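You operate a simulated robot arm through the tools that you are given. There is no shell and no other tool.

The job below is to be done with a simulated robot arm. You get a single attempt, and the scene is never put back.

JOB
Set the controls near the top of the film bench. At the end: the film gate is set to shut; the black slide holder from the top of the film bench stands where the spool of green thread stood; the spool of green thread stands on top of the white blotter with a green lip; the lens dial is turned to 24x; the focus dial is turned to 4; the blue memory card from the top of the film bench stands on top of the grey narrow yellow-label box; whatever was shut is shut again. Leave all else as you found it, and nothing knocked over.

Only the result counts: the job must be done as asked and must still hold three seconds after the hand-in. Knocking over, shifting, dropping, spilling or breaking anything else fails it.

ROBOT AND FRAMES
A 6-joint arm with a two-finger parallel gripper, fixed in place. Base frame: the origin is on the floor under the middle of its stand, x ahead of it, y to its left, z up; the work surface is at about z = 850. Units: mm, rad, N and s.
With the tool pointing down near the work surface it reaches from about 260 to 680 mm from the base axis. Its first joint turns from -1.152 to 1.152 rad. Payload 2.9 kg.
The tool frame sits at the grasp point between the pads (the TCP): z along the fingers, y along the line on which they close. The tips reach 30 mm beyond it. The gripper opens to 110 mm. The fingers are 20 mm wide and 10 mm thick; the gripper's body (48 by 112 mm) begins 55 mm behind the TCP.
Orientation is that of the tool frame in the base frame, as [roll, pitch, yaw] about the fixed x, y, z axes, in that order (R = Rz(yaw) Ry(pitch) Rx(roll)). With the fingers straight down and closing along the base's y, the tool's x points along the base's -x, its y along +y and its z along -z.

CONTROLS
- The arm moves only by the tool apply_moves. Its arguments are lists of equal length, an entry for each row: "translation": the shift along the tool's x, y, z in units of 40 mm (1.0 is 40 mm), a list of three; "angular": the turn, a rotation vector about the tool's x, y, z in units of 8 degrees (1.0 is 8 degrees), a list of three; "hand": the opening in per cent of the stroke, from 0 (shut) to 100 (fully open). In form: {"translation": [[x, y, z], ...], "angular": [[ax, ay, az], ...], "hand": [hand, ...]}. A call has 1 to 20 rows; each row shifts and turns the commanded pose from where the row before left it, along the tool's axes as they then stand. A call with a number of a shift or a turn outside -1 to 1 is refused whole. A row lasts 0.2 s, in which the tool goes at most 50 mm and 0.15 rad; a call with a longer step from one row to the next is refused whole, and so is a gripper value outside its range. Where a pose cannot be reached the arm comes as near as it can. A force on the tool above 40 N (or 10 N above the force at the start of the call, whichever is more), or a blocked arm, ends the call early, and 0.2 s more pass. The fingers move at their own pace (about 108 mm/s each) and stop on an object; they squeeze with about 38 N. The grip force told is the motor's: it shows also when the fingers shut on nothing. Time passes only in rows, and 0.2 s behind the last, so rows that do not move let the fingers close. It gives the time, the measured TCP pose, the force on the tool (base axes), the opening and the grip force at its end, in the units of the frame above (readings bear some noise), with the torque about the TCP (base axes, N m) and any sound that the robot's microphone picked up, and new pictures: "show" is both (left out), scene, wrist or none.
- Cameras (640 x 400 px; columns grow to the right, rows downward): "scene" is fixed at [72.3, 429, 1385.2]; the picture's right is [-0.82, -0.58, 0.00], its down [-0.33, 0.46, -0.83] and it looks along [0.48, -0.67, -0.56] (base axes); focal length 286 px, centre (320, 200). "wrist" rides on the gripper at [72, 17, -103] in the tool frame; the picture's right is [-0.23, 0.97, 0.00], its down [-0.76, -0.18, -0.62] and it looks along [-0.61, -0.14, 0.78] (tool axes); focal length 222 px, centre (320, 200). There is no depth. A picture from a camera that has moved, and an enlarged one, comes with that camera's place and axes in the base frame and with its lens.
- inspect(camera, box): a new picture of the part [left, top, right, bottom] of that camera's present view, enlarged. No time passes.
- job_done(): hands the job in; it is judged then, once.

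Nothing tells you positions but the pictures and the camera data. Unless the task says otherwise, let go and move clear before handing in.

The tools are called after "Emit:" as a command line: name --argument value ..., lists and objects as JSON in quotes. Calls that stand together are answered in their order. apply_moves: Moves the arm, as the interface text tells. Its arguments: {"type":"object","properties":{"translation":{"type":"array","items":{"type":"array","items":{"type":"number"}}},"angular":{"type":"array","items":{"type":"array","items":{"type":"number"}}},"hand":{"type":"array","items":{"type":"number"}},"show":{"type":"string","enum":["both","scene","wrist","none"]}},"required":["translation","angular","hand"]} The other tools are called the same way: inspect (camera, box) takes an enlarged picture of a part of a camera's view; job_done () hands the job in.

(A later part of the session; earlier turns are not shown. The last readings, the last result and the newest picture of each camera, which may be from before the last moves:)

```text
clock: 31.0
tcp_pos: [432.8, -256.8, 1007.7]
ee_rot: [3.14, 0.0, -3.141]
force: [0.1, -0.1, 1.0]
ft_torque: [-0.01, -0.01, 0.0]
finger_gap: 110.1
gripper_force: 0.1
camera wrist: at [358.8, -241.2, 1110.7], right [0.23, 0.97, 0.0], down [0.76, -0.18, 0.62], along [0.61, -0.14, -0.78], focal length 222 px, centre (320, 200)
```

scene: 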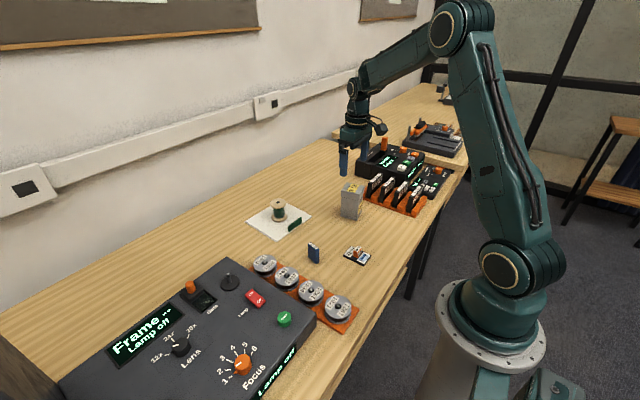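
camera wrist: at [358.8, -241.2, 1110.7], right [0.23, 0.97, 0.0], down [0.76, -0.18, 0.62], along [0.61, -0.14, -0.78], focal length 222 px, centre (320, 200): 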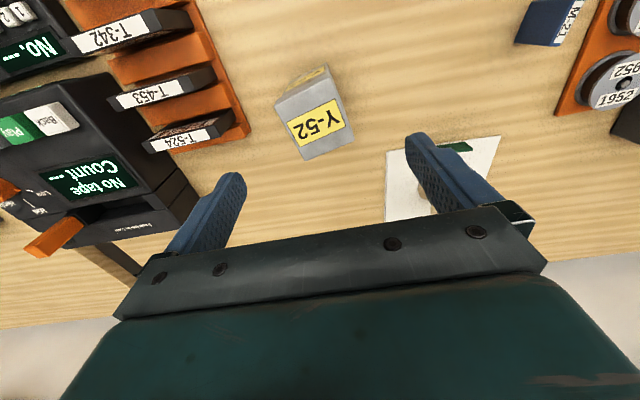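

Emit:
inspect --camera "wrist" --box '[230, 50, 390, 170]'

Emit:
inspect --camera "wrist" --box '[500, 0, 640, 80]'

Emit:
inspect --camera "scene" --box '[300, 165, 380, 275]'

```text
3.33 times, centred on (310, 110) of wrist
camera zoom: at [358.8, -241.2, 1110.7], right [0.23, 0.97, 0.0], down [0.76, -0.18, 0.62], along [0.61, -0.14, -0.78], focal length 740 px, centre (353, 500)
```

zoom: 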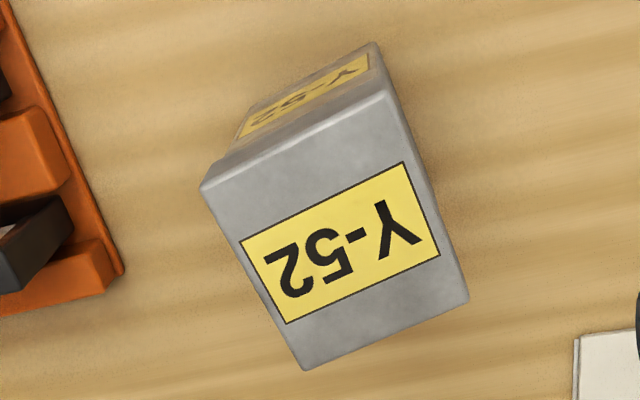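

```text
4.57 times, centred on (570, 40) of wrist
camera zoom: at [358.8, -241.2, 1110.7], right [0.23, 0.97, 0.0], down [0.76, -0.18, 0.62], along [0.61, -0.14, -0.78], focal length 1015 px, centre (-823, 931)
```

zoom: 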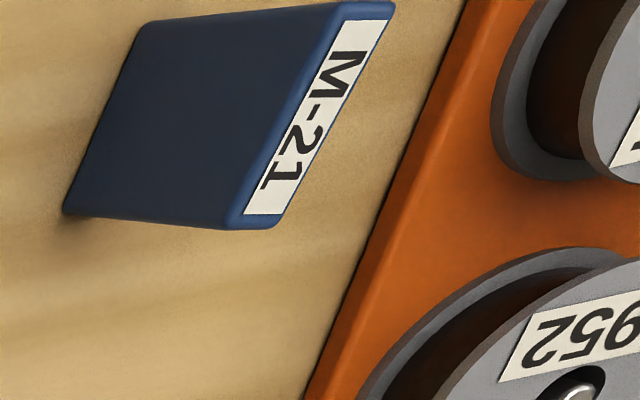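

```text
3.64 times, centred on (340, 220) of scene
camera zoom: at [72.3, 429.0, 1385.2], right [-0.82, -0.58, 0.0], down [-0.33, 0.46, -0.83], along [0.48, -0.67, -0.56], focal length 1040 px, centre (247, 127)
```

zoom: 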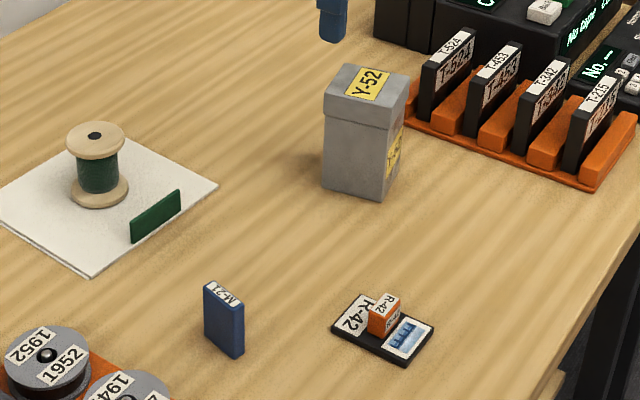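

The box top (≈55×60 mm, centre ≈(431, -262), z≈900) is flat and free. The card is about 35×9×50 mm at (410, -20), turned about −11°. I'll go above it and turn the wrist to match.

Emit:
apply_moves --translation '[[0.093, 1, 0], [0.093, 1, 0], [0.093, 1, 0], [0.093, 1, 0], [0.093, 1, 0], [0.093, 0.92, 0], [0, 0, 0], [0, 0, 0], [0, 0, 0.75], [0, 0, 0.7], [0, 0, 0]]' --angular '[[0, 0, 0], [0, 0, 0], [0, 0, 0], [0, 0, 0], [0, 0, 0], [0, 0, 0], [0, 0, 0.7], [0, 0, 0.675], [0, 0, 0], [0, 0, 0], [0, 0, 0]]' --hand '[100, 100, 100, 100, 100, 60, 50, 50, 50, 50, 50]'

```text
clock: 33.4
tcp_pos: [409.1, -18.4, 948.3]
ee_rot: [3.141, -0.001, 2.951]
force: [0.3, 0.6, 0.4]
ft_torque: [-0.01, 0.03, -0.02]
finger_gap: 55.1
gripper_force: 0.0
camera wrist: at [341.3, 10.6, 1051.5], right [0.41, 0.91, 0.0], down [0.71, -0.32, 0.62], along [0.57, -0.25, -0.78], focal length 222 px, centre (320, 200)
```

scene: 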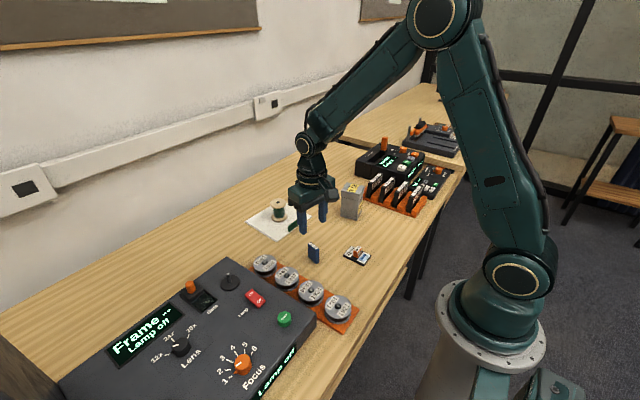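
wrist: 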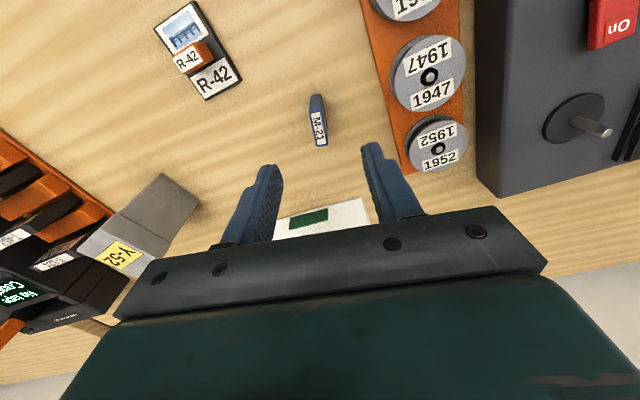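

Emit:
inspect --camera "wrist" --box '[260, 80, 380, 155]'

```text
5.33 times, centred on (320, 118) of wrist
camera zoom: at [341.3, 10.6, 1051.5], right [0.41, 0.91, 0.0], down [0.71, -0.32, 0.62], along [0.57, -0.25, -0.78], focal length 1185 px, centre (320, 640)
```

zoom: 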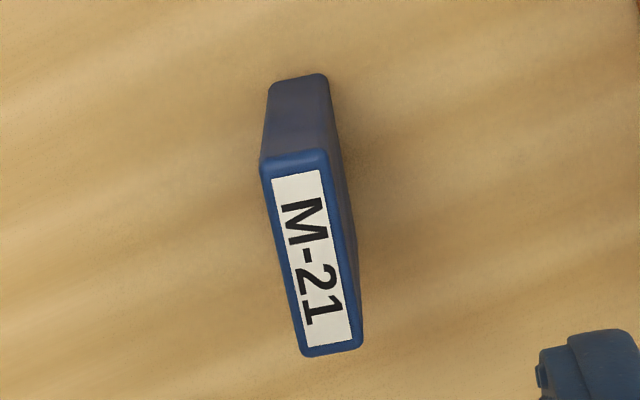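

The card is aligned within 2°, offset about 1.4 mm. I'll trim that, descend around it and close.

Emit:
apply_moves --translation '[[-0.02, -0.035, 0.6], [0, 0, 0.8], [0, 0, 0.8], [0, 0, 0.38], [0, 0, 0]]' --angular '[[0, 0, 0.25], [0, 0, 0], [0, 0, 0], [0, 0, 0], [0, 0, 0]]' --hand '[50, 50, 50, 50, 50]'

```text
clock: 34.6
tcp_pos: [410.1, -20.9, 847.0]
ee_rot: [3.141, 0.0, 2.914]
force: [-0.7, 0.2, -0.1]
ft_torque: [0.0, 0.02, 0.02]
finger_gap: 54.8
gripper_force: 0.1
camera wrist: at [343.3, 10.9, 949.4], right [0.44, 0.9, 0.0], down [0.7, -0.34, 0.62], along [0.56, -0.27, -0.78], focal length 222 px, centre (320, 200)
```

scene: 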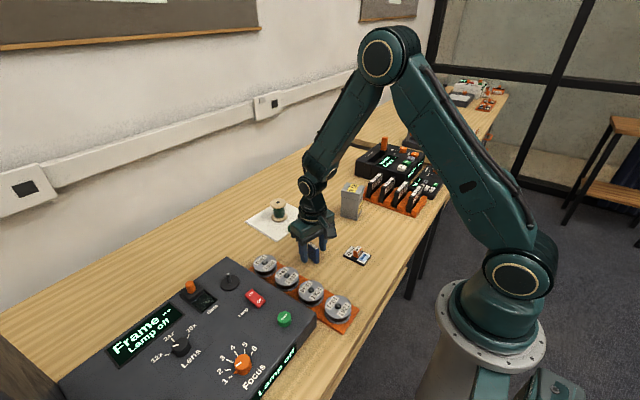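
wrist: 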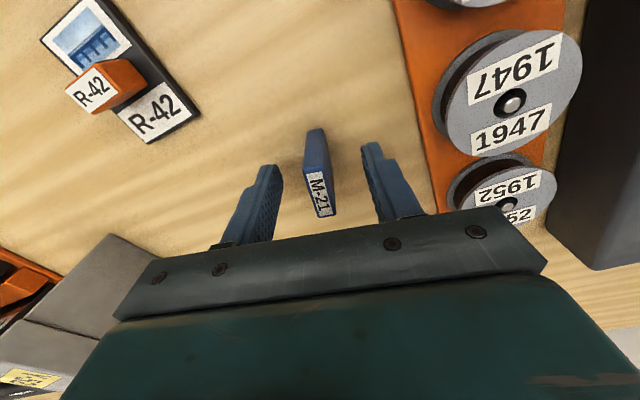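

Emit:
apply_moves --translation '[[0, 0, 0], [0, 0, 0], [0, 0, 0], [0, 0, 0], [0, 0, 0]]' --angular '[[0, 0, 0], [0, 0, 0], [0, 0, 0], [0, 0, 0], [0, 0, 0]]' --hand '[30, 15, 5, 3, 3]' --show "wrist"

```text
clock: 35.8
tcp_pos: [410.1, -19.9, 847.1]
ee_rot: [-3.142, 0.0, 2.915]
force: [-0.8, 0.6, 0.2]
ft_torque: [0.0, -0.03, -0.02]
finger_gap: 10.9
gripper_force: 38.4
camera wrist: at [343.3, 10.9, 949.6], right [0.44, 0.9, 0.0], down [0.7, -0.34, 0.62], along [0.56, -0.27, -0.78], focal length 222 px, centre (320, 200)
```

wrist: 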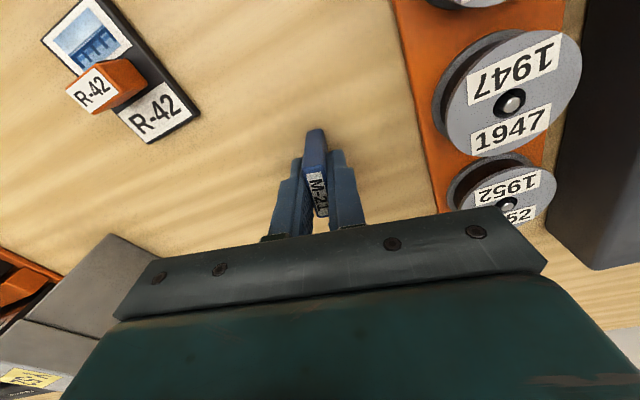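

Card gripped (10.9 mm). Lifting well above the box height and carrying it over the box.

Emit:
apply_moves --translation '[[0, 0, -0.4], [0, 0, -0.8], [0, 0, -0.9], [0, 0, -0.9], [0, 0, -0.6], [-0.311, -0.959, 0], [-0.311, -0.959, 0], [-0.311, -0.959, 0], [-0.311, -0.959, 0], [-0.311, -0.959, 0], [-0.311, -0.959, 0], [0, 0, 0]]' --angular '[[0, 0, 0], [0, 0, 0], [0, 0, 0], [0, 0, 0], [0, 0, 0], [0, 0, 0], [0, 0, 0], [0, 0, 0], [0, 0, 0], [0, 0, 0], [0, 0, 0], [0, 0, 0]]' --hand '[3, 3, 3, 3, 3, 3, 3, 3, 3, 3, 3, 3]'

```text
clock: 38.4
tcp_pos: [429.7, -262.3, 991.5]
ee_rot: [-3.141, -0.001, 2.915]
force: [0.6, -0.8, -0.2]
ft_torque: [0.02, -0.01, 0.02]
finger_gap: 10.9
gripper_force: 38.2
camera wrist: at [363.3, -231.9, 1094.5], right [0.44, 0.9, 0.0], down [0.7, -0.34, 0.62], along [0.56, -0.27, -0.78], focal length 222 px, centre (320, 200)
```

scene: 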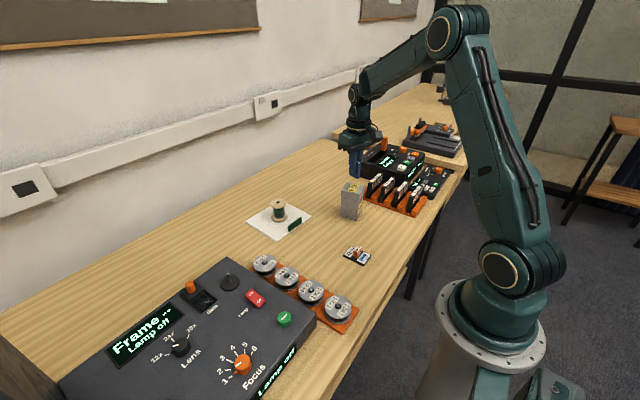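
wrist: 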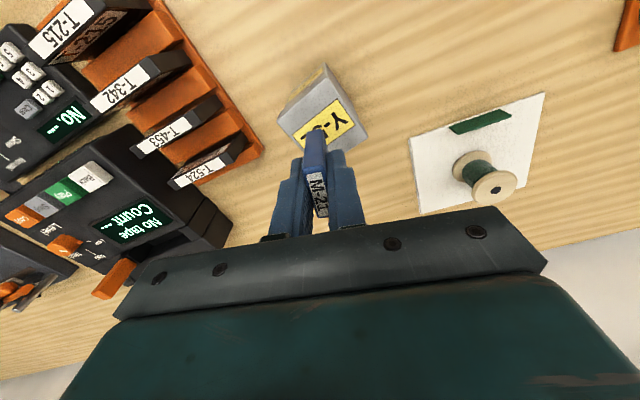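

Emit:
inspect --camera "wrist" --box '[260, 50, 400, 240]'

Emit:
inspect --camera "scene" --box '[320, 130, 400, 230]'

```text
2.11 times, centred on (330, 145) of wrist
camera zoom: at [363.3, -231.9, 1094.5], right [0.44, 0.9, 0.0], down [0.7, -0.34, 0.62], along [0.56, -0.27, -0.78], focal length 468 px, centre (299, 316)
```

zoom: 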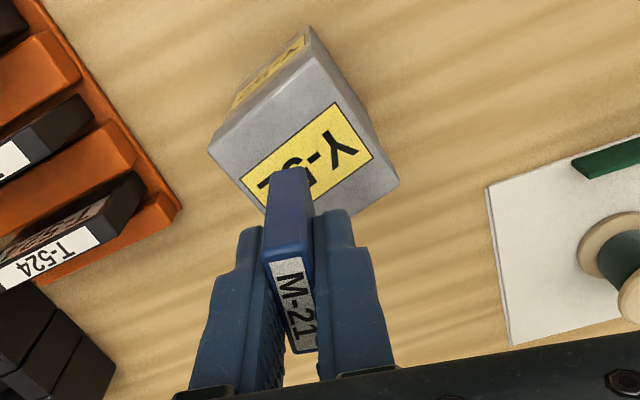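

```text
4.00 times, centred on (360, 180) of scene
camera zoom: at [72.3, 428.9, 1385.2], right [-0.82, -0.58, 0.0], down [-0.33, 0.46, -0.83], along [0.48, -0.67, -0.56], focal length 1144 px, centre (160, 280)
```

zoom: 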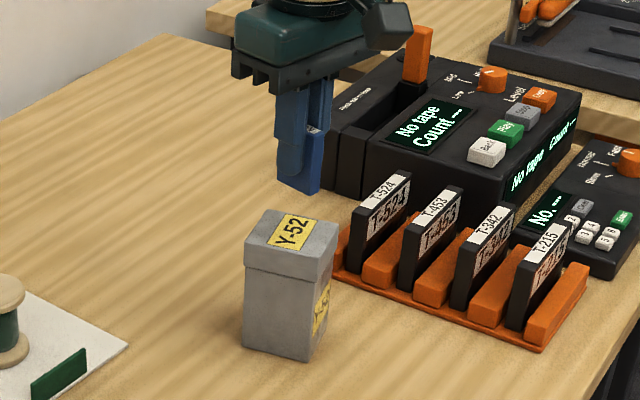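

The box's centre is within ~2 mm of the card's. I'll trim that and lower in small steps towards the lid (expected contact TCP z≈949).

Emit:
apply_moves --translation '[[0, 0.05, 0.4], [0, 0, 0.4], [0, 0, 0.1], [0, 0, 0]]' --angular '[[0, 0, 0], [0, 0, 0], [0, 0, 0], [0, 0, 0]]' --hand '[3, 3, 3, 3]'

Emit:
inspect --camera "scene" --box '[320, 140, 400, 230]'

```text
clock: 39.4
tcp_pos: [430.3, -260.7, 954.7]
ee_rot: [-3.142, 0.0, 2.915]
force: [-0.1, 0.4, -0.2]
ft_torque: [-0.02, -0.02, -0.01]
finger_gap: 10.9
gripper_force: 37.7
camera wrist: at [364.2, -229.0, 1058.1], right [0.44, 0.9, 0.0], down [0.7, -0.34, 0.62], along [0.56, -0.27, -0.78], focal length 222 px, centre (320, 200)
```

scene: 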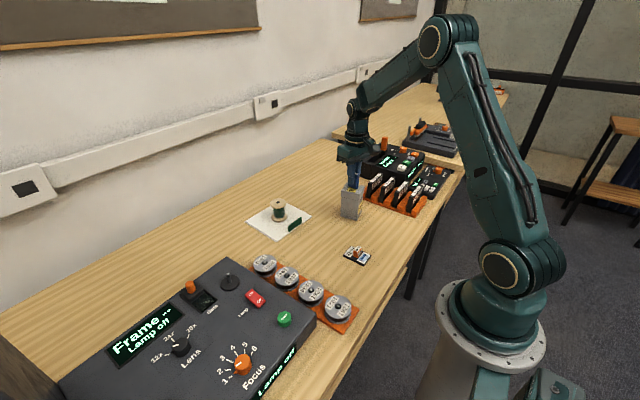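
wrist: 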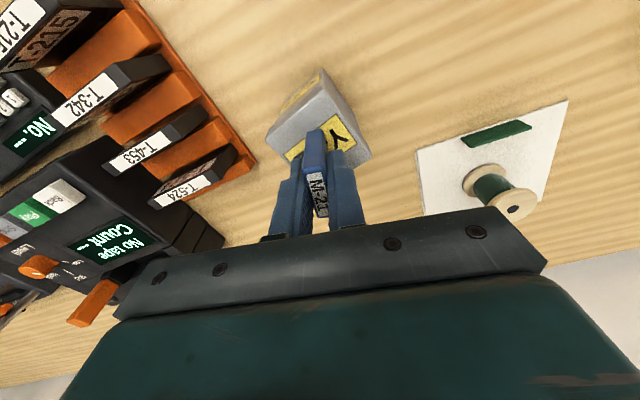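

```text
4.44 times, centred on (360, 185) of scene
camera zoom: at [72.3, 429.0, 1385.2], right [-0.82, -0.58, 0.0], down [-0.33, 0.46, -0.83], along [0.48, -0.67, -0.56], focal length 1271 px, centre (142, 267)
```

zoom: 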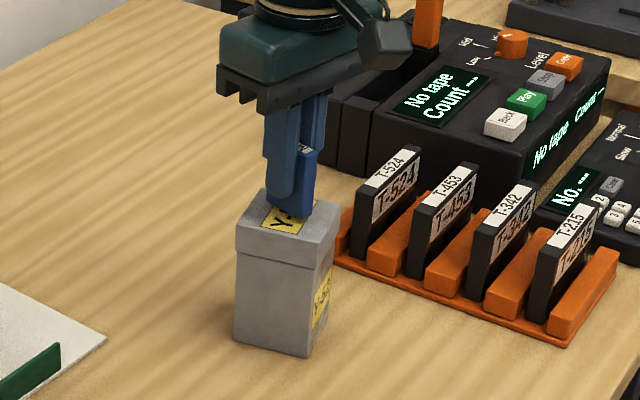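

Emit:
apply_moves --translation '[[0, 0, 0.05], [0, 0, 0.05], [0, 0, 0.05], [0, 0, 0]]' --angular '[[0, 0, 0], [0, 0, 0], [0, 0, 0], [0, 0, 0]]' --hand '[3, 3, 3, 3]' --show "none"

```text
clock: 40.4
tcp_pos: [430.5, -261.1, 950.9]
ee_rot: [-3.141, 0.003, 2.917]
force: [-6.7, 2.7, 30.9]
ft_torque: [0.14, 0.41, -0.02]
finger_gap: 11.2
gripper_force: 37.9
```

Contact with the lid (31 N). Easing up 2 mm before release.

Emit:
apply_moves --translation '[[0, 0, -0.05], [0, 0, 0]]' --angular '[[0, 0, 0], [0, 0, 0]]' --hand '[3, 3]'

Emit:
inspect --camera "scene" --box '[320, 140, 400, 230]'

```text
clock: 41.0
tcp_pos: [431.0, -258.8, 951.0]
ee_rot: [3.141, 0.003, 2.916]
force: [1.8, -1.4, 20.2]
ft_torque: [-0.07, -0.09, -0.02]
finger_gap: 11.3
gripper_force: 37.9
camera wrist: at [364.5, -228.9, 1053.8], right [0.44, 0.9, 0.0], down [0.7, -0.34, 0.63], along [0.56, -0.28, -0.78], focal length 222 px, centre (320, 200)
```

scene: 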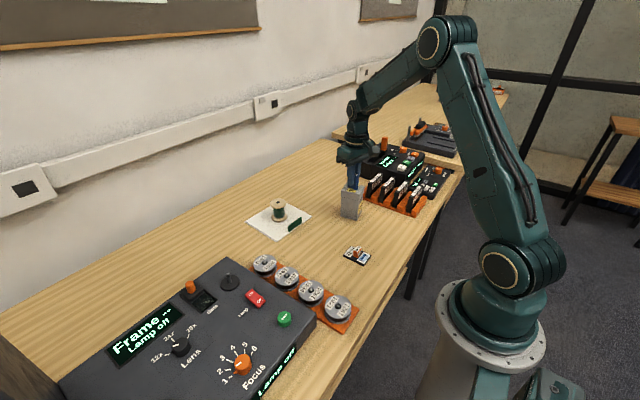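
wrist: 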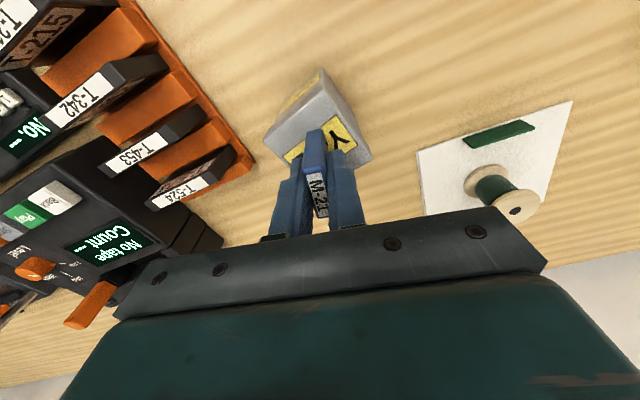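

```text
4.44 times, centred on (360, 185) of scene
camera zoom: at [72.1, 429.1, 1385.2], right [-0.82, -0.58, 0.0], down [-0.33, 0.46, -0.83], along [0.48, -0.67, -0.56], focal length 1271 px, centre (142, 267)
```

zoom: 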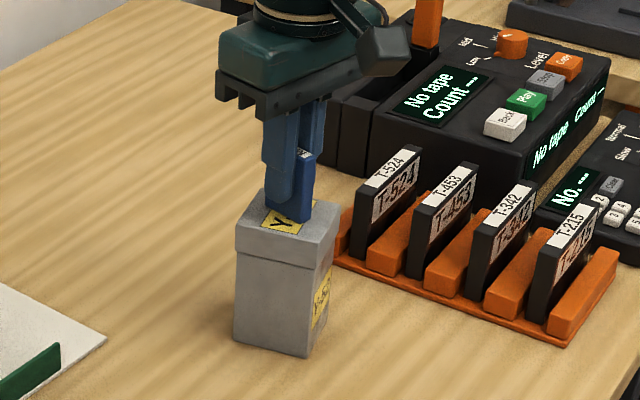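

Emit:
apply_moves --translation '[[0, 0, -0.04], [0, 0, 0]]' --angular '[[0, 0, 0], [0, 0, 0]]' --hand '[3, 3]' --show "none"

```text
clock: 41.6
tcp_pos: [429.4, -259.2, 951.0]
ee_rot: [3.139, -0.004, 2.917]
force: [2.2, -1.2, 5.4]
ft_torque: [-0.07, -0.17, 0.03]
finger_gap: 10.7
gripper_force: 38.3
```

Now only ~5 N. Opening the fingers and watching.

Emit:
apply_moves --translation '[[0, 0, 0], [0, 0, 0], [0, 0, 0], [0, 0, 0]]' --angular '[[0, 0, 0], [0, 0, 0], [0, 0, 0], [0, 0, 0]]' --hand '[15, 25, 40, 40]'

Emit:
inspect --camera "scene" --box '[320, 140, 400, 230]'

```text
clock: 42.6
tcp_pos: [430.9, -260.4, 951.6]
ee_rot: [3.141, 0.0, 2.915]
force: [-0.2, -0.2, 0.9]
ft_torque: [0.0, 0.04, 0.0]
finger_gap: 43.8
gripper_force: 0.0
camera wrist: at [364.2, -228.7, 1055.3], right [0.44, 0.9, 0.0], down [0.7, -0.34, 0.62], along [0.56, -0.27, -0.78], focal length 222 px, centre (320, 200)
```

scene: 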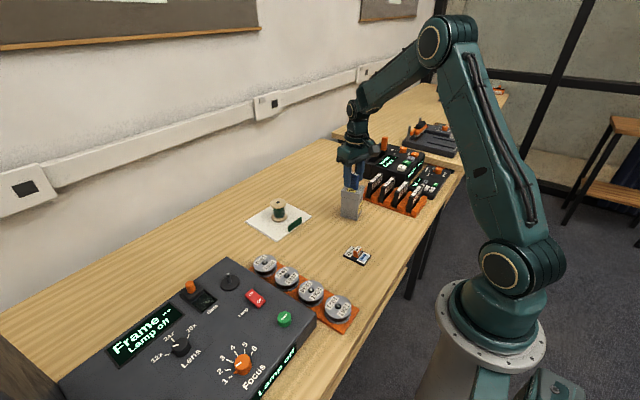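
wrist: 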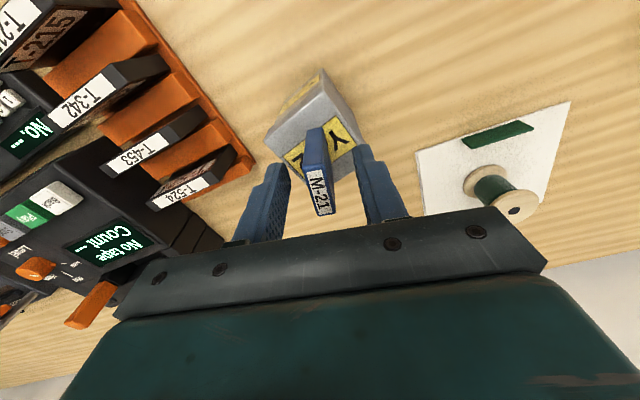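

```text
4.44 times, centred on (360, 185) of scene
camera zoom: at [72.3, 429.0, 1385.2], right [-0.82, -0.58, 0.0], down [-0.33, 0.46, -0.83], along [0.48, -0.67, -0.56], focal length 1271 px, centre (142, 267)
```

zoom: 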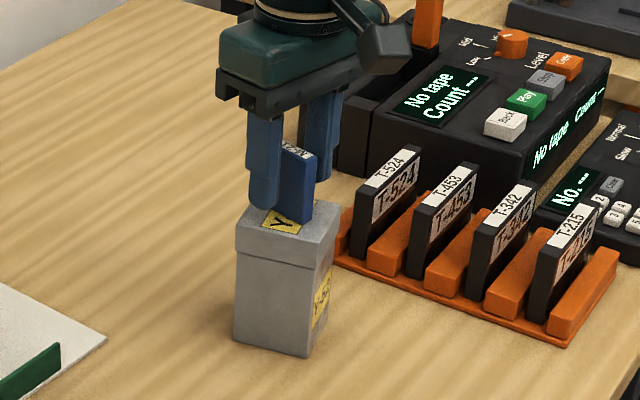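

The card stands upright on the box. I'll rise straight up, straighten the wrist, and go over to survey the control panel.

Emit:
apply_moves --translation '[[0, 0, -0.3], [0, 0, -0.7], [0, 0, -0.9], [0, 0, -0.9], [0, 0, 0], [0, 0, 0], [0.1, 0.95, 0], [0.1, 0.95, 0], [0.1, 0.95, 0], [0.1, 0.95, 0], [0.1, 0.95, 0], [0.1, 0.95, 0], [0.1, 0.95, 0], [0.1, 0.95, 0], [0, 0.95, 0], [0, 0.95, 0], [0, 0.95, 0], [0, 0.8, 0], [0, 0, 0]]' --angular '[[0, 0, 0], [0, 0, 0], [0, 0, 0], [0, 0, 0], [0, 0, -0.8], [0, 0, -0.825], [0, 0, 0], [0, 0, 0], [0, 0, 0], [0, 0, 0], [0, 0, 0], [0, 0, 0], [0, 0, 0], [0, 0, 0], [0, 0, 0], [0, 0, 0], [0, 0, 0], [0, 0, 0], [0, 0, 0]]' --hand '[40, 40, 40, 40, 40, 40, 40, 40, 40, 40, 40, 20, 0, 0, 0, 0, 0, 0, 0]'

```text
clock: 46.6
tcp_pos: [398.6, 190.7, 1063.0]
ee_rot: [3.14, 0.0, -3.141]
force: [0.3, 1.4, -0.5]
ft_torque: [-0.02, -0.03, 0.0]
finger_gap: 0.1
gripper_force: 38.2
camera wrist: at [326.4, 205.4, 1167.1], right [0.23, 0.97, 0.0], down [0.76, -0.18, 0.62], along [0.61, -0.14, -0.78], focal length 222 px, centre (320, 200)
```

scene: 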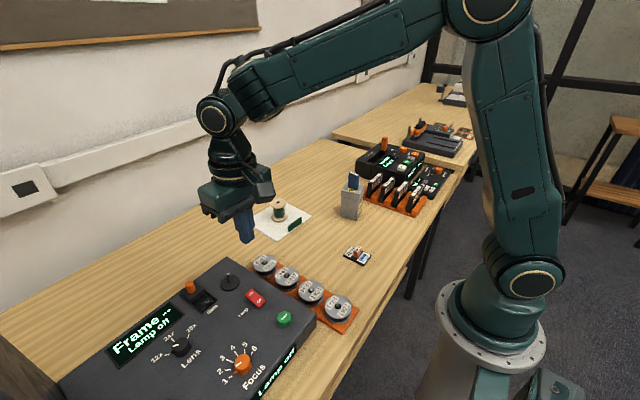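
wrist: 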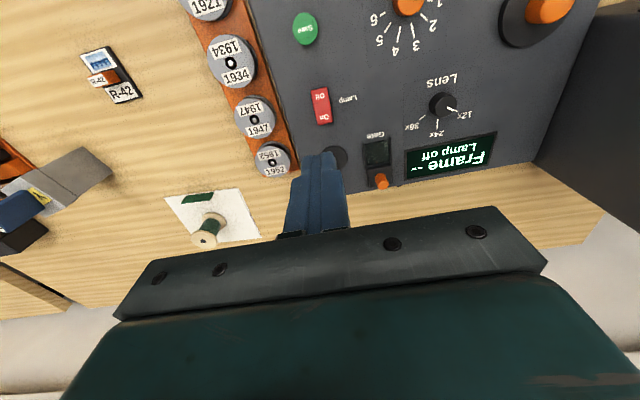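

Emit:
inspect --camera "wrist" --box '[250, 0, 410, 100]'

Emit:
inspect --camera "wrist" --box '[350, 0, 510, 100]'

Emit:
inspect --camera "wrist" --box '[340, 80, 520, 200]'

Emit:
inspect --camera "scene" --box '[150, 255, 310, 355]'

Emit:
inspect --camera "scene" --box '[60, 300, 260, 400]'

```text
4.00 times, centred on (330, 50) of wrist
camera zoom: at [326.4, 205.4, 1167.1], right [0.23, 0.97, 0.0], down [0.76, -0.18, 0.62], along [0.61, -0.14, -0.78], focal length 888 px, centre (280, 800)
```

zoom: 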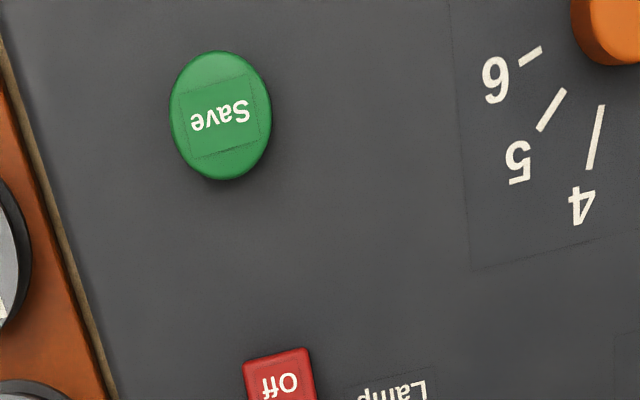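

```text
4.00 times, centred on (430, 50) of wrist
camera zoom: at [326.4, 205.4, 1167.1], right [0.23, 0.97, 0.0], down [0.76, -0.18, 0.62], along [0.61, -0.14, -0.78], focal length 888 px, centre (-120, 800)
```

zoom: 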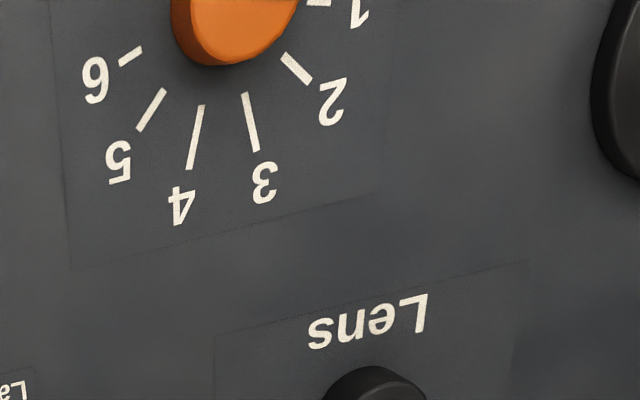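

```text
3.33 times, centred on (430, 140) of wrist
camera zoom: at [326.4, 205.4, 1167.1], right [0.23, 0.97, 0.0], down [0.76, -0.18, 0.62], along [0.61, -0.14, -0.78], focal length 740 px, centre (-47, 400)
```

zoom: 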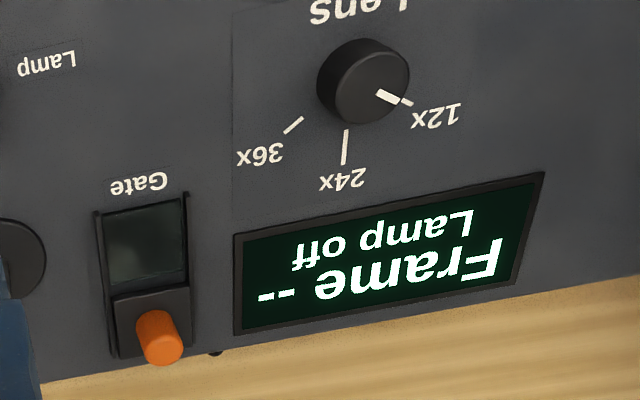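

```text
4.00 times, centred on (230, 305) of scene
camera zoom: at [72.3, 429.0, 1385.2], right [-0.82, -0.58, 0.0], down [-0.33, 0.46, -0.83], along [0.48, -0.67, -0.56], focal length 1144 px, centre (680, -220)
```

zoom: 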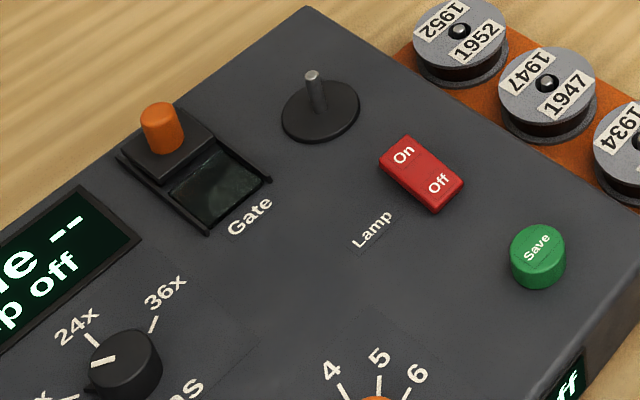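

```text
3.20 times, centred on (160, 350) of scene
camera zoom: at [72.3, 429.0, 1385.2], right [-0.82, -0.58, 0.0], down [-0.33, 0.46, -0.83], along [0.48, -0.67, -0.56], focal length 915 px, centre (832, -280)
```

zoom: 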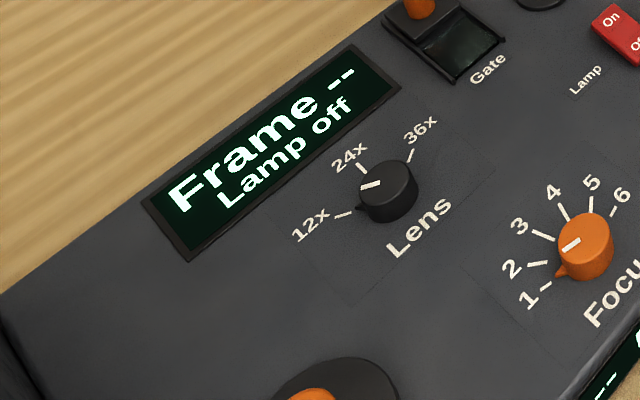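

Card is on the box. On the panel I read: gate slider with orange knob at the far end of its slot (window uncovered, i.e. open), lens pointer at 12x, focus pointer at 1. I'll come closer to the gate and lens to see geometry.

Emit:
apply_moves --translation '[[-0.65, 0.5, 0.6], [-0.65, 0.5, 0.6], [-0.65, 0.5, 0.6], [0, 0, 0.2], [0, 0, 0]]' --angular '[[0, 0, 0], [0, 0, 0], [0, 0, 0], [0, 0, 0], [0, 0, 0]]' --hand '[60, 60, 60, 60, 60]'

Emit:
inspect --camera "wrist" --box '[240, 60, 480, 210]'

Emit:
inspect --camera "scene" --box '[150, 250, 270, 340]'

```text
clock: 47.8
tcp_pos: [476.8, 249.2, 982.7]
ee_rot: [3.141, 0.0, -3.142]
force: [0.2, -0.1, 0.3]
ft_torque: [0.0, 0.03, 0.02]
finger_gap: 66.1
gripper_force: 0.0
camera wrist: at [404.6, 265.2, 1086.4], right [0.23, 0.97, 0.0], down [0.76, -0.18, 0.62], along [0.61, -0.14, -0.78], focal length 222 px, centre (320, 200)
```

scene: 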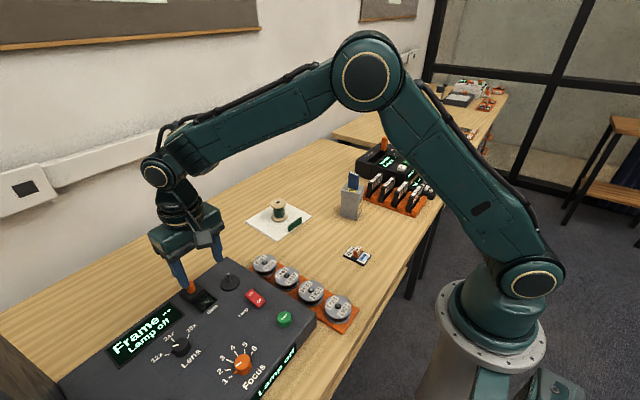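
wrist: 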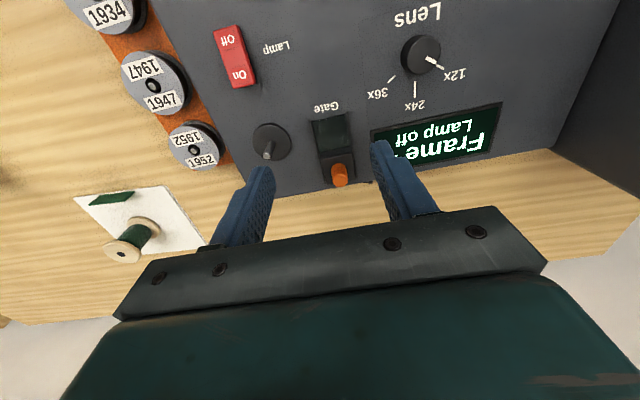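

```text
2.67 times, centred on (360, 135) of wrist
camera zoom: at [404.6, 265.2, 1086.4], right [0.23, 0.97, 0.0], down [0.76, -0.18, 0.62], along [0.61, -0.14, -0.78], focal length 592 px, centre (213, 373)
```

zoom: 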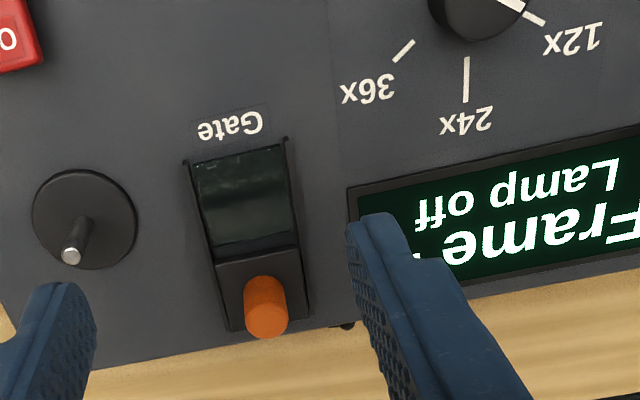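

```text
4.44 times, centred on (210, 295) of scene
camera zoom: at [72.3, 429.0, 1385.2], right [-0.82, -0.58, 0.0], down [-0.33, 0.46, -0.83], along [0.48, -0.67, -0.56], focal length 1271 px, centre (809, -222)
```

zoom: 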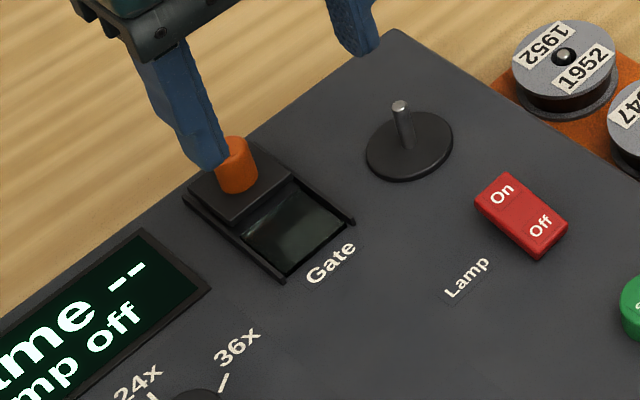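

The panel top is at about z≈850; the gate knob is an 18 mm cylinder near (541, 256), z≈860–883, with about 40 mm of travel towards the robot. I'll move above it.

Emit:
apply_moves --translation '[[-0.8, 0.08, 0], [-0.8, 0.08, 0], [0, 0, 0.8], [0, 0, 0.2], [0, 0, 0]]' --angular '[[0, 0, 0], [0, 0, 0], [0, 0, 0], [0, 0, 0], [0, 0, 0]]' --hand '[50, 45, 45, 45, 45]'

Emit:
inspect --camera "wrist" --box '[240, 60, 400, 210]'

Emit:
inspect --camera "scene" --box '[150, 250, 270, 340]'

```text
clock: 49.0
tcp_pos: [540.8, 256.3, 943.6]
ee_rot: [3.141, 0.0, -3.141]
force: [-0.6, 0.1, 0.8]
ft_torque: [-0.02, -0.01, 0.02]
finger_gap: 49.3
gripper_force: 0.1
camera wrist: at [468.3, 271.6, 1046.9], right [0.23, 0.97, 0.0], down [0.76, -0.18, 0.62], along [0.61, -0.14, -0.78], focal length 222 px, centre (320, 200)
```

scene: 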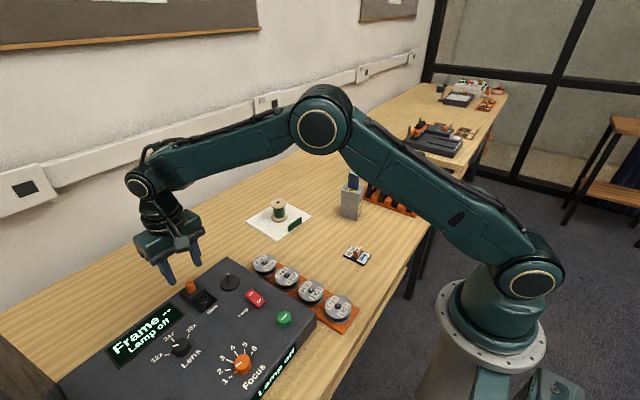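
wrist: 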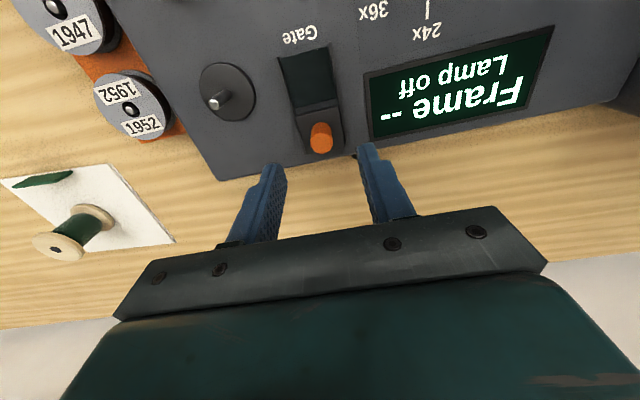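

```text
2.67 times, centred on (320, 135) of wrist
camera zoom: at [468.3, 271.6, 1046.9], right [0.23, 0.97, 0.0], down [0.76, -0.18, 0.62], along [0.61, -0.14, -0.78], focal length 592 px, centre (320, 373)
```

zoom: 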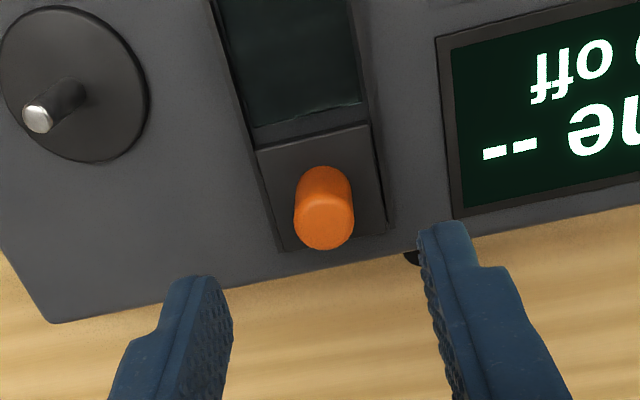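

```text
4.44 times, centred on (210, 295) of scene
camera zoom: at [72.3, 429.0, 1385.2], right [-0.82, -0.58, 0.0], down [-0.33, 0.46, -0.83], along [0.48, -0.67, -0.56], focal length 1271 px, centre (809, -222)
```

zoom: 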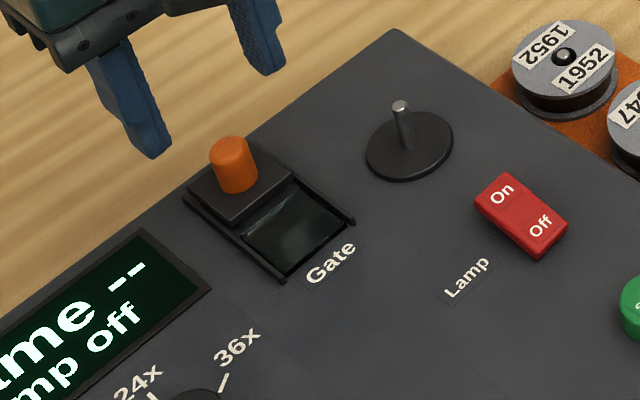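

The knob is centred under the TCP (within 1 mm). Descending so that the tips are about z≈866.

Emit:
apply_moves --translation '[[0, 0, 0.5], [0, 0, 0.4], [0, 0, 0.28], [0, 0, 0]]' --angular '[[0, 0, 0], [0, 0, 0], [0, 0, 0], [0, 0, 0]]' --hand '[45, 45, 45, 45]'

Emit:
inspect --camera "scene" --box '[150, 250, 270, 340]'

Emit:
inspect --camera "wrist" --box '[240, 100, 400, 250]'

```text
clock: 50.0
tcp_pos: [541.9, 256.8, 896.6]
ee_rot: [-3.141, -0.001, 3.14]
force: [0.3, 0.1, -0.5]
ft_torque: [0.0, 0.0, 0.0]
finger_gap: 49.4
gripper_force: 0.1
camera wrist: at [468.7, 271.4, 1000.0], right [0.23, 0.97, 0.0], down [0.76, -0.18, 0.62], along [0.61, -0.14, -0.78], focal length 222 px, centre (320, 200)
```

scene: 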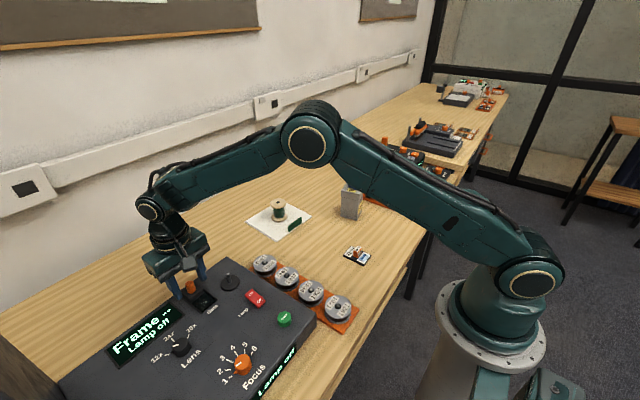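
wrist: 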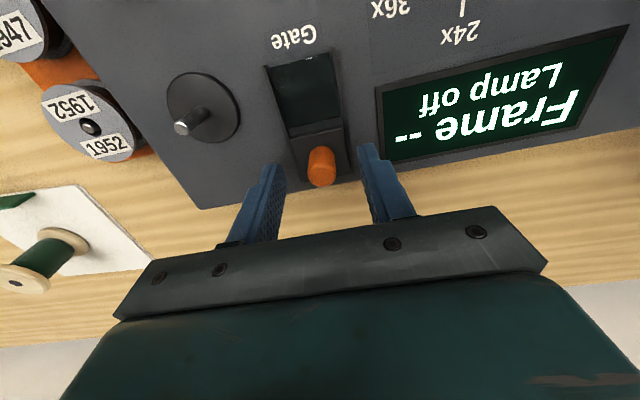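

```text
4.44 times, centred on (210, 295) of scene
camera zoom: at [72.3, 429.0, 1385.2], right [-0.82, -0.58, 0.0], down [-0.33, 0.46, -0.83], along [0.48, -0.67, -0.56], focal length 1271 px, centre (809, -222)
```

zoom: 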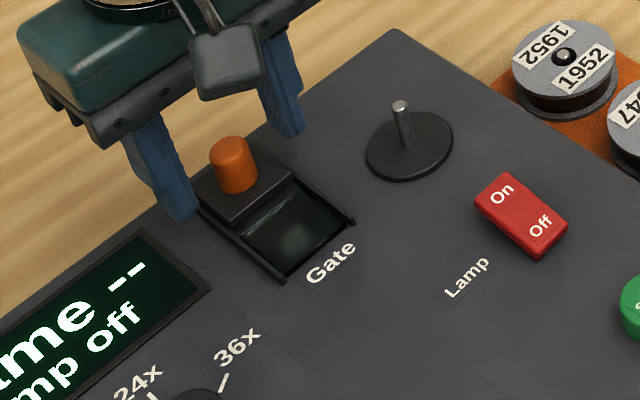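

```text
2.67 times, centred on (320, 175) of wrist
camera zoom: at [468.7, 271.4, 1000.0], right [0.23, 0.97, 0.0], down [0.76, -0.18, 0.62], along [0.61, -0.14, -0.78], focal length 592 px, centre (320, 267)
```

zoom: 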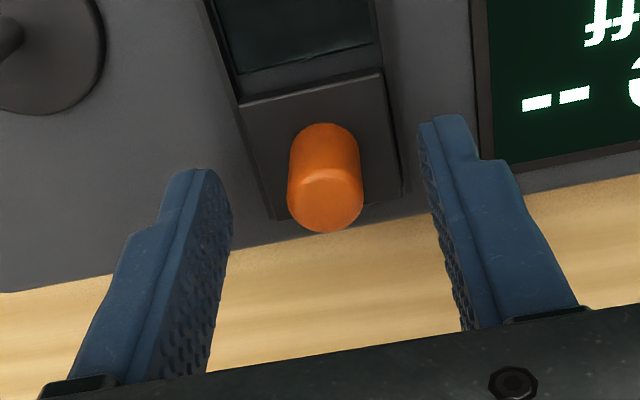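

Emit:
apply_moves --translation '[[0, 0, 0.05], [0, 0, 0], [0, 0, 0], [0, 0, 0]]' --angular '[[0, 0, 0], [0, 0, 0], [0, 0, 0], [0, 0, 0]]' --hand '[30, 15, 5, 5]' --show "wrist"

```text
clock: 51.0
tcp_pos: [541.0, 257.7, 894.3]
ee_rot: [3.139, 0.003, -3.136]
force: [0.5, 13.6, -1.1]
ft_torque: [0.42, 0.01, -0.01]
finger_gap: 16.5
gripper_force: 45.2
camera wrist: at [468.5, 272.5, 998.2], right [0.22, 0.97, 0.0], down [0.76, -0.18, 0.62], along [0.61, -0.14, -0.78], focal length 222 px, centre (320, 200)
```

wrist: 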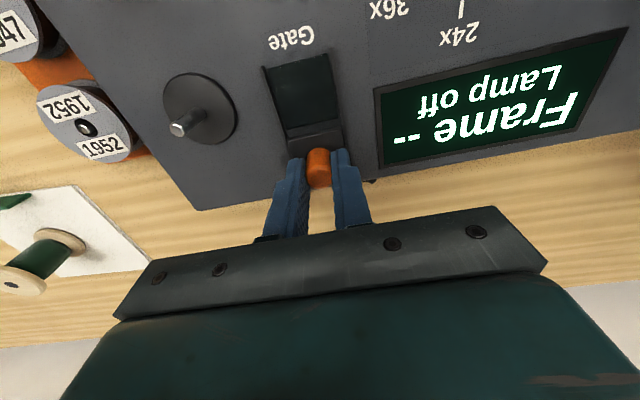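

Gripped (16.5 mm). A small sideways force shows a ~1.5 mm offset; I'll trim it and then slide towards the robot in small steps.

Emit:
apply_moves --translation '[[0, 0.04, 0], [0.1, 0, 0], [0.1, 0, 0], [0.1, 0, 0], [0.1, 0, 0], [0.1, 0, 0], [0, 0, 0]]' --angular '[[0, 0, 0], [0, 0, 0], [0, 0, 0], [0, 0, 0], [0, 0, 0], [0, 0, 0], [0, 0, 0]]' --hand '[5, 5, 5, 5, 5, 5, 5]'

```text
clock: 52.6
tcp_pos: [521.0, 256.2, 893.5]
ee_rot: [3.14, -0.001, 3.139]
force: [0.6, -2.4, 6.5]
ft_torque: [-0.05, -0.12, 0.0]
finger_gap: 16.1
gripper_force: 44.8
camera wrist: at [448.6, 273.0, 998.2], right [0.23, 0.97, 0.0], down [0.76, -0.18, 0.62], along [0.61, -0.14, -0.78], focal length 222 px, centre (320, 200)
```

scene: 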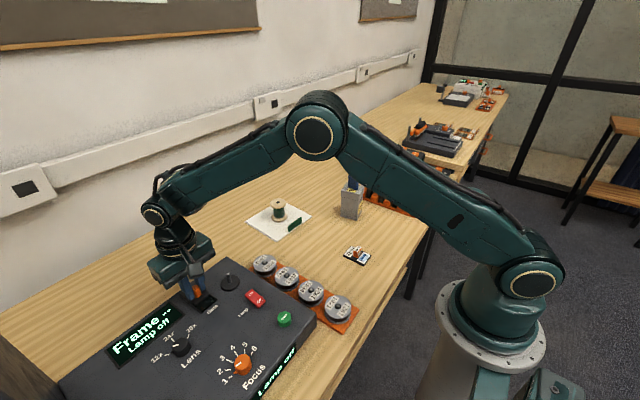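
wrist: 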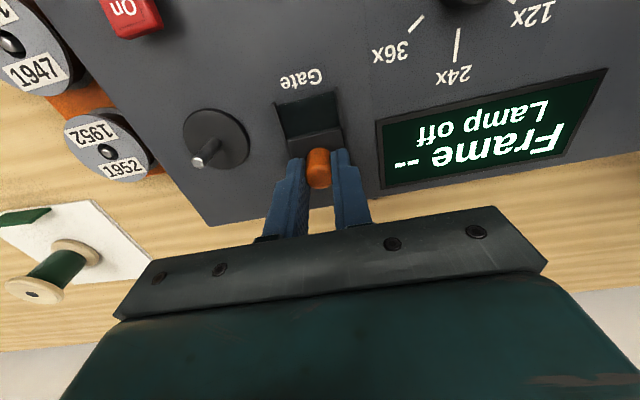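

The shutter slides with the knob. Continuing to the near end stop.

Emit:
apply_moves --translation '[[0.1, 0, 0], [0.1, 0, 0], [0.1, 0, 0], [0.1, 0, 0], [0, 0, 0]]' --angular '[[0, 0, 0], [0, 0, 0], [0, 0, 0], [0, 0, 0], [0, 0, 0]]' --hand '[5, 5, 5, 5, 5]'

Emit:
inspect --camera "wrist" --box '[240, 50, 400, 210]'

```text
clock: 53.8
tcp_pos: [505.0, 257.4, 894.9]
ee_rot: [-3.14, -0.001, -3.141]
force: [-0.9, -4.5, 9.4]
ft_torque: [-0.15, -0.01, 0.0]
finger_gap: 16.2
gripper_force: 45.1
camera wrist: at [432.4, 273.0, 998.2], right [0.23, 0.97, 0.0], down [0.76, -0.18, 0.62], along [0.61, -0.14, -0.78], focal length 222 px, centre (320, 200)
```

scene: 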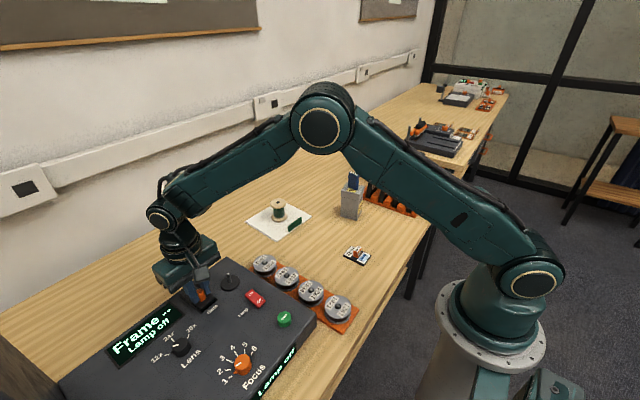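
wrist: 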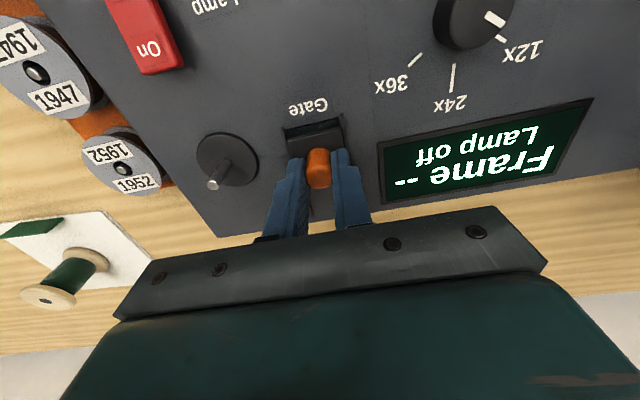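

```text
2.50 times, centred on (320, 130) of wrist
camera zoom: at [432.4, 273.0, 998.2], right [0.23, 0.97, 0.0], down [0.76, -0.18, 0.62], along [0.61, -0.14, -0.78], focal length 555 px, centre (320, 375)
```

zoom: 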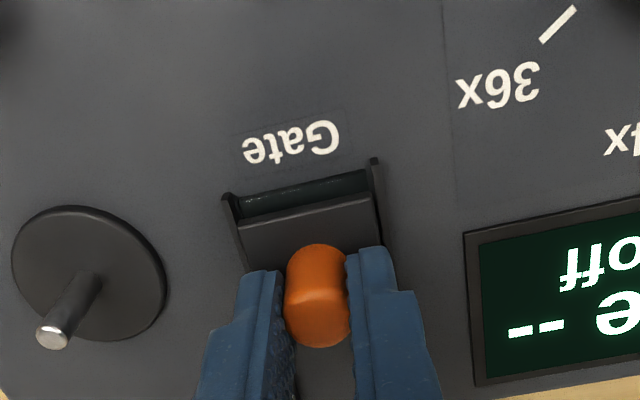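

Emit:
apply_moves --translation '[[0.05, 0, 0], [0.05, 0, 0], [0.05, 0, 0], [0.05, 0, 0], [0, 0, 0]]' --angular '[[0, 0, 0], [0, 0, 0], [0, 0, 0], [0, 0, 0], [0, 0, 0]]' --hand '[5, 5, 5, 5, 5]'

Emit:
inspect --camera "wrist" --box '[240, 50, 400, 210]'

```text
clock: 55.0
tcp_pos: [498.7, 257.9, 893.3]
ee_rot: [3.14, 0.006, 3.139]
force: [25.0, -5.3, -3.4]
ft_torque: [-0.12, -1.33, -0.03]
finger_gap: 16.5
gripper_force: 45.0
camera wrist: at [426.4, 272.9, 997.6], right [0.23, 0.97, 0.0], down [0.76, -0.18, 0.63], along [0.61, -0.14, -0.78], focal length 222 px, centre (320, 200)
```

scene: 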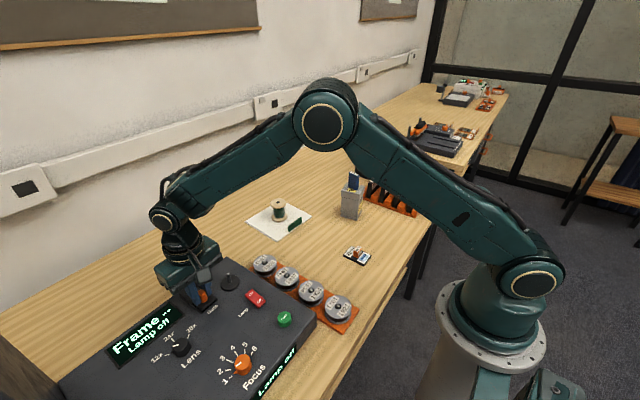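
wrist: 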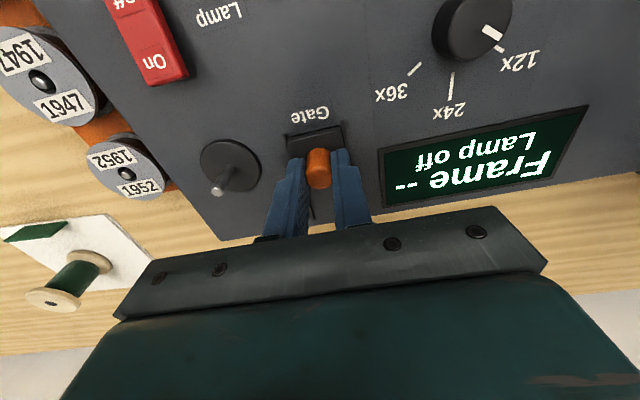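

```text
2.50 times, centred on (320, 130) of wrist
camera zoom: at [426.4, 272.9, 997.6], right [0.23, 0.97, 0.0], down [0.76, -0.18, 0.63], along [0.61, -0.14, -0.78], focal length 555 px, centre (320, 375)
```

zoom: 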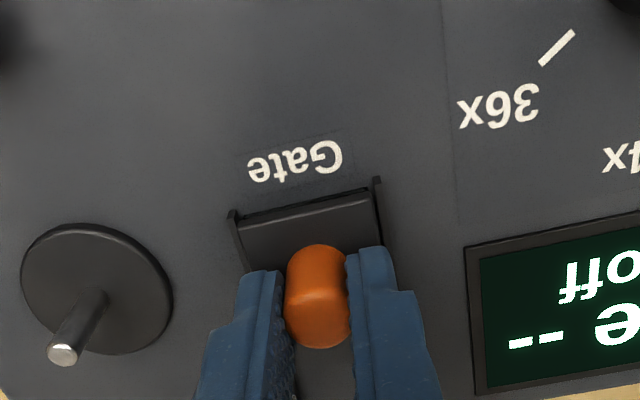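

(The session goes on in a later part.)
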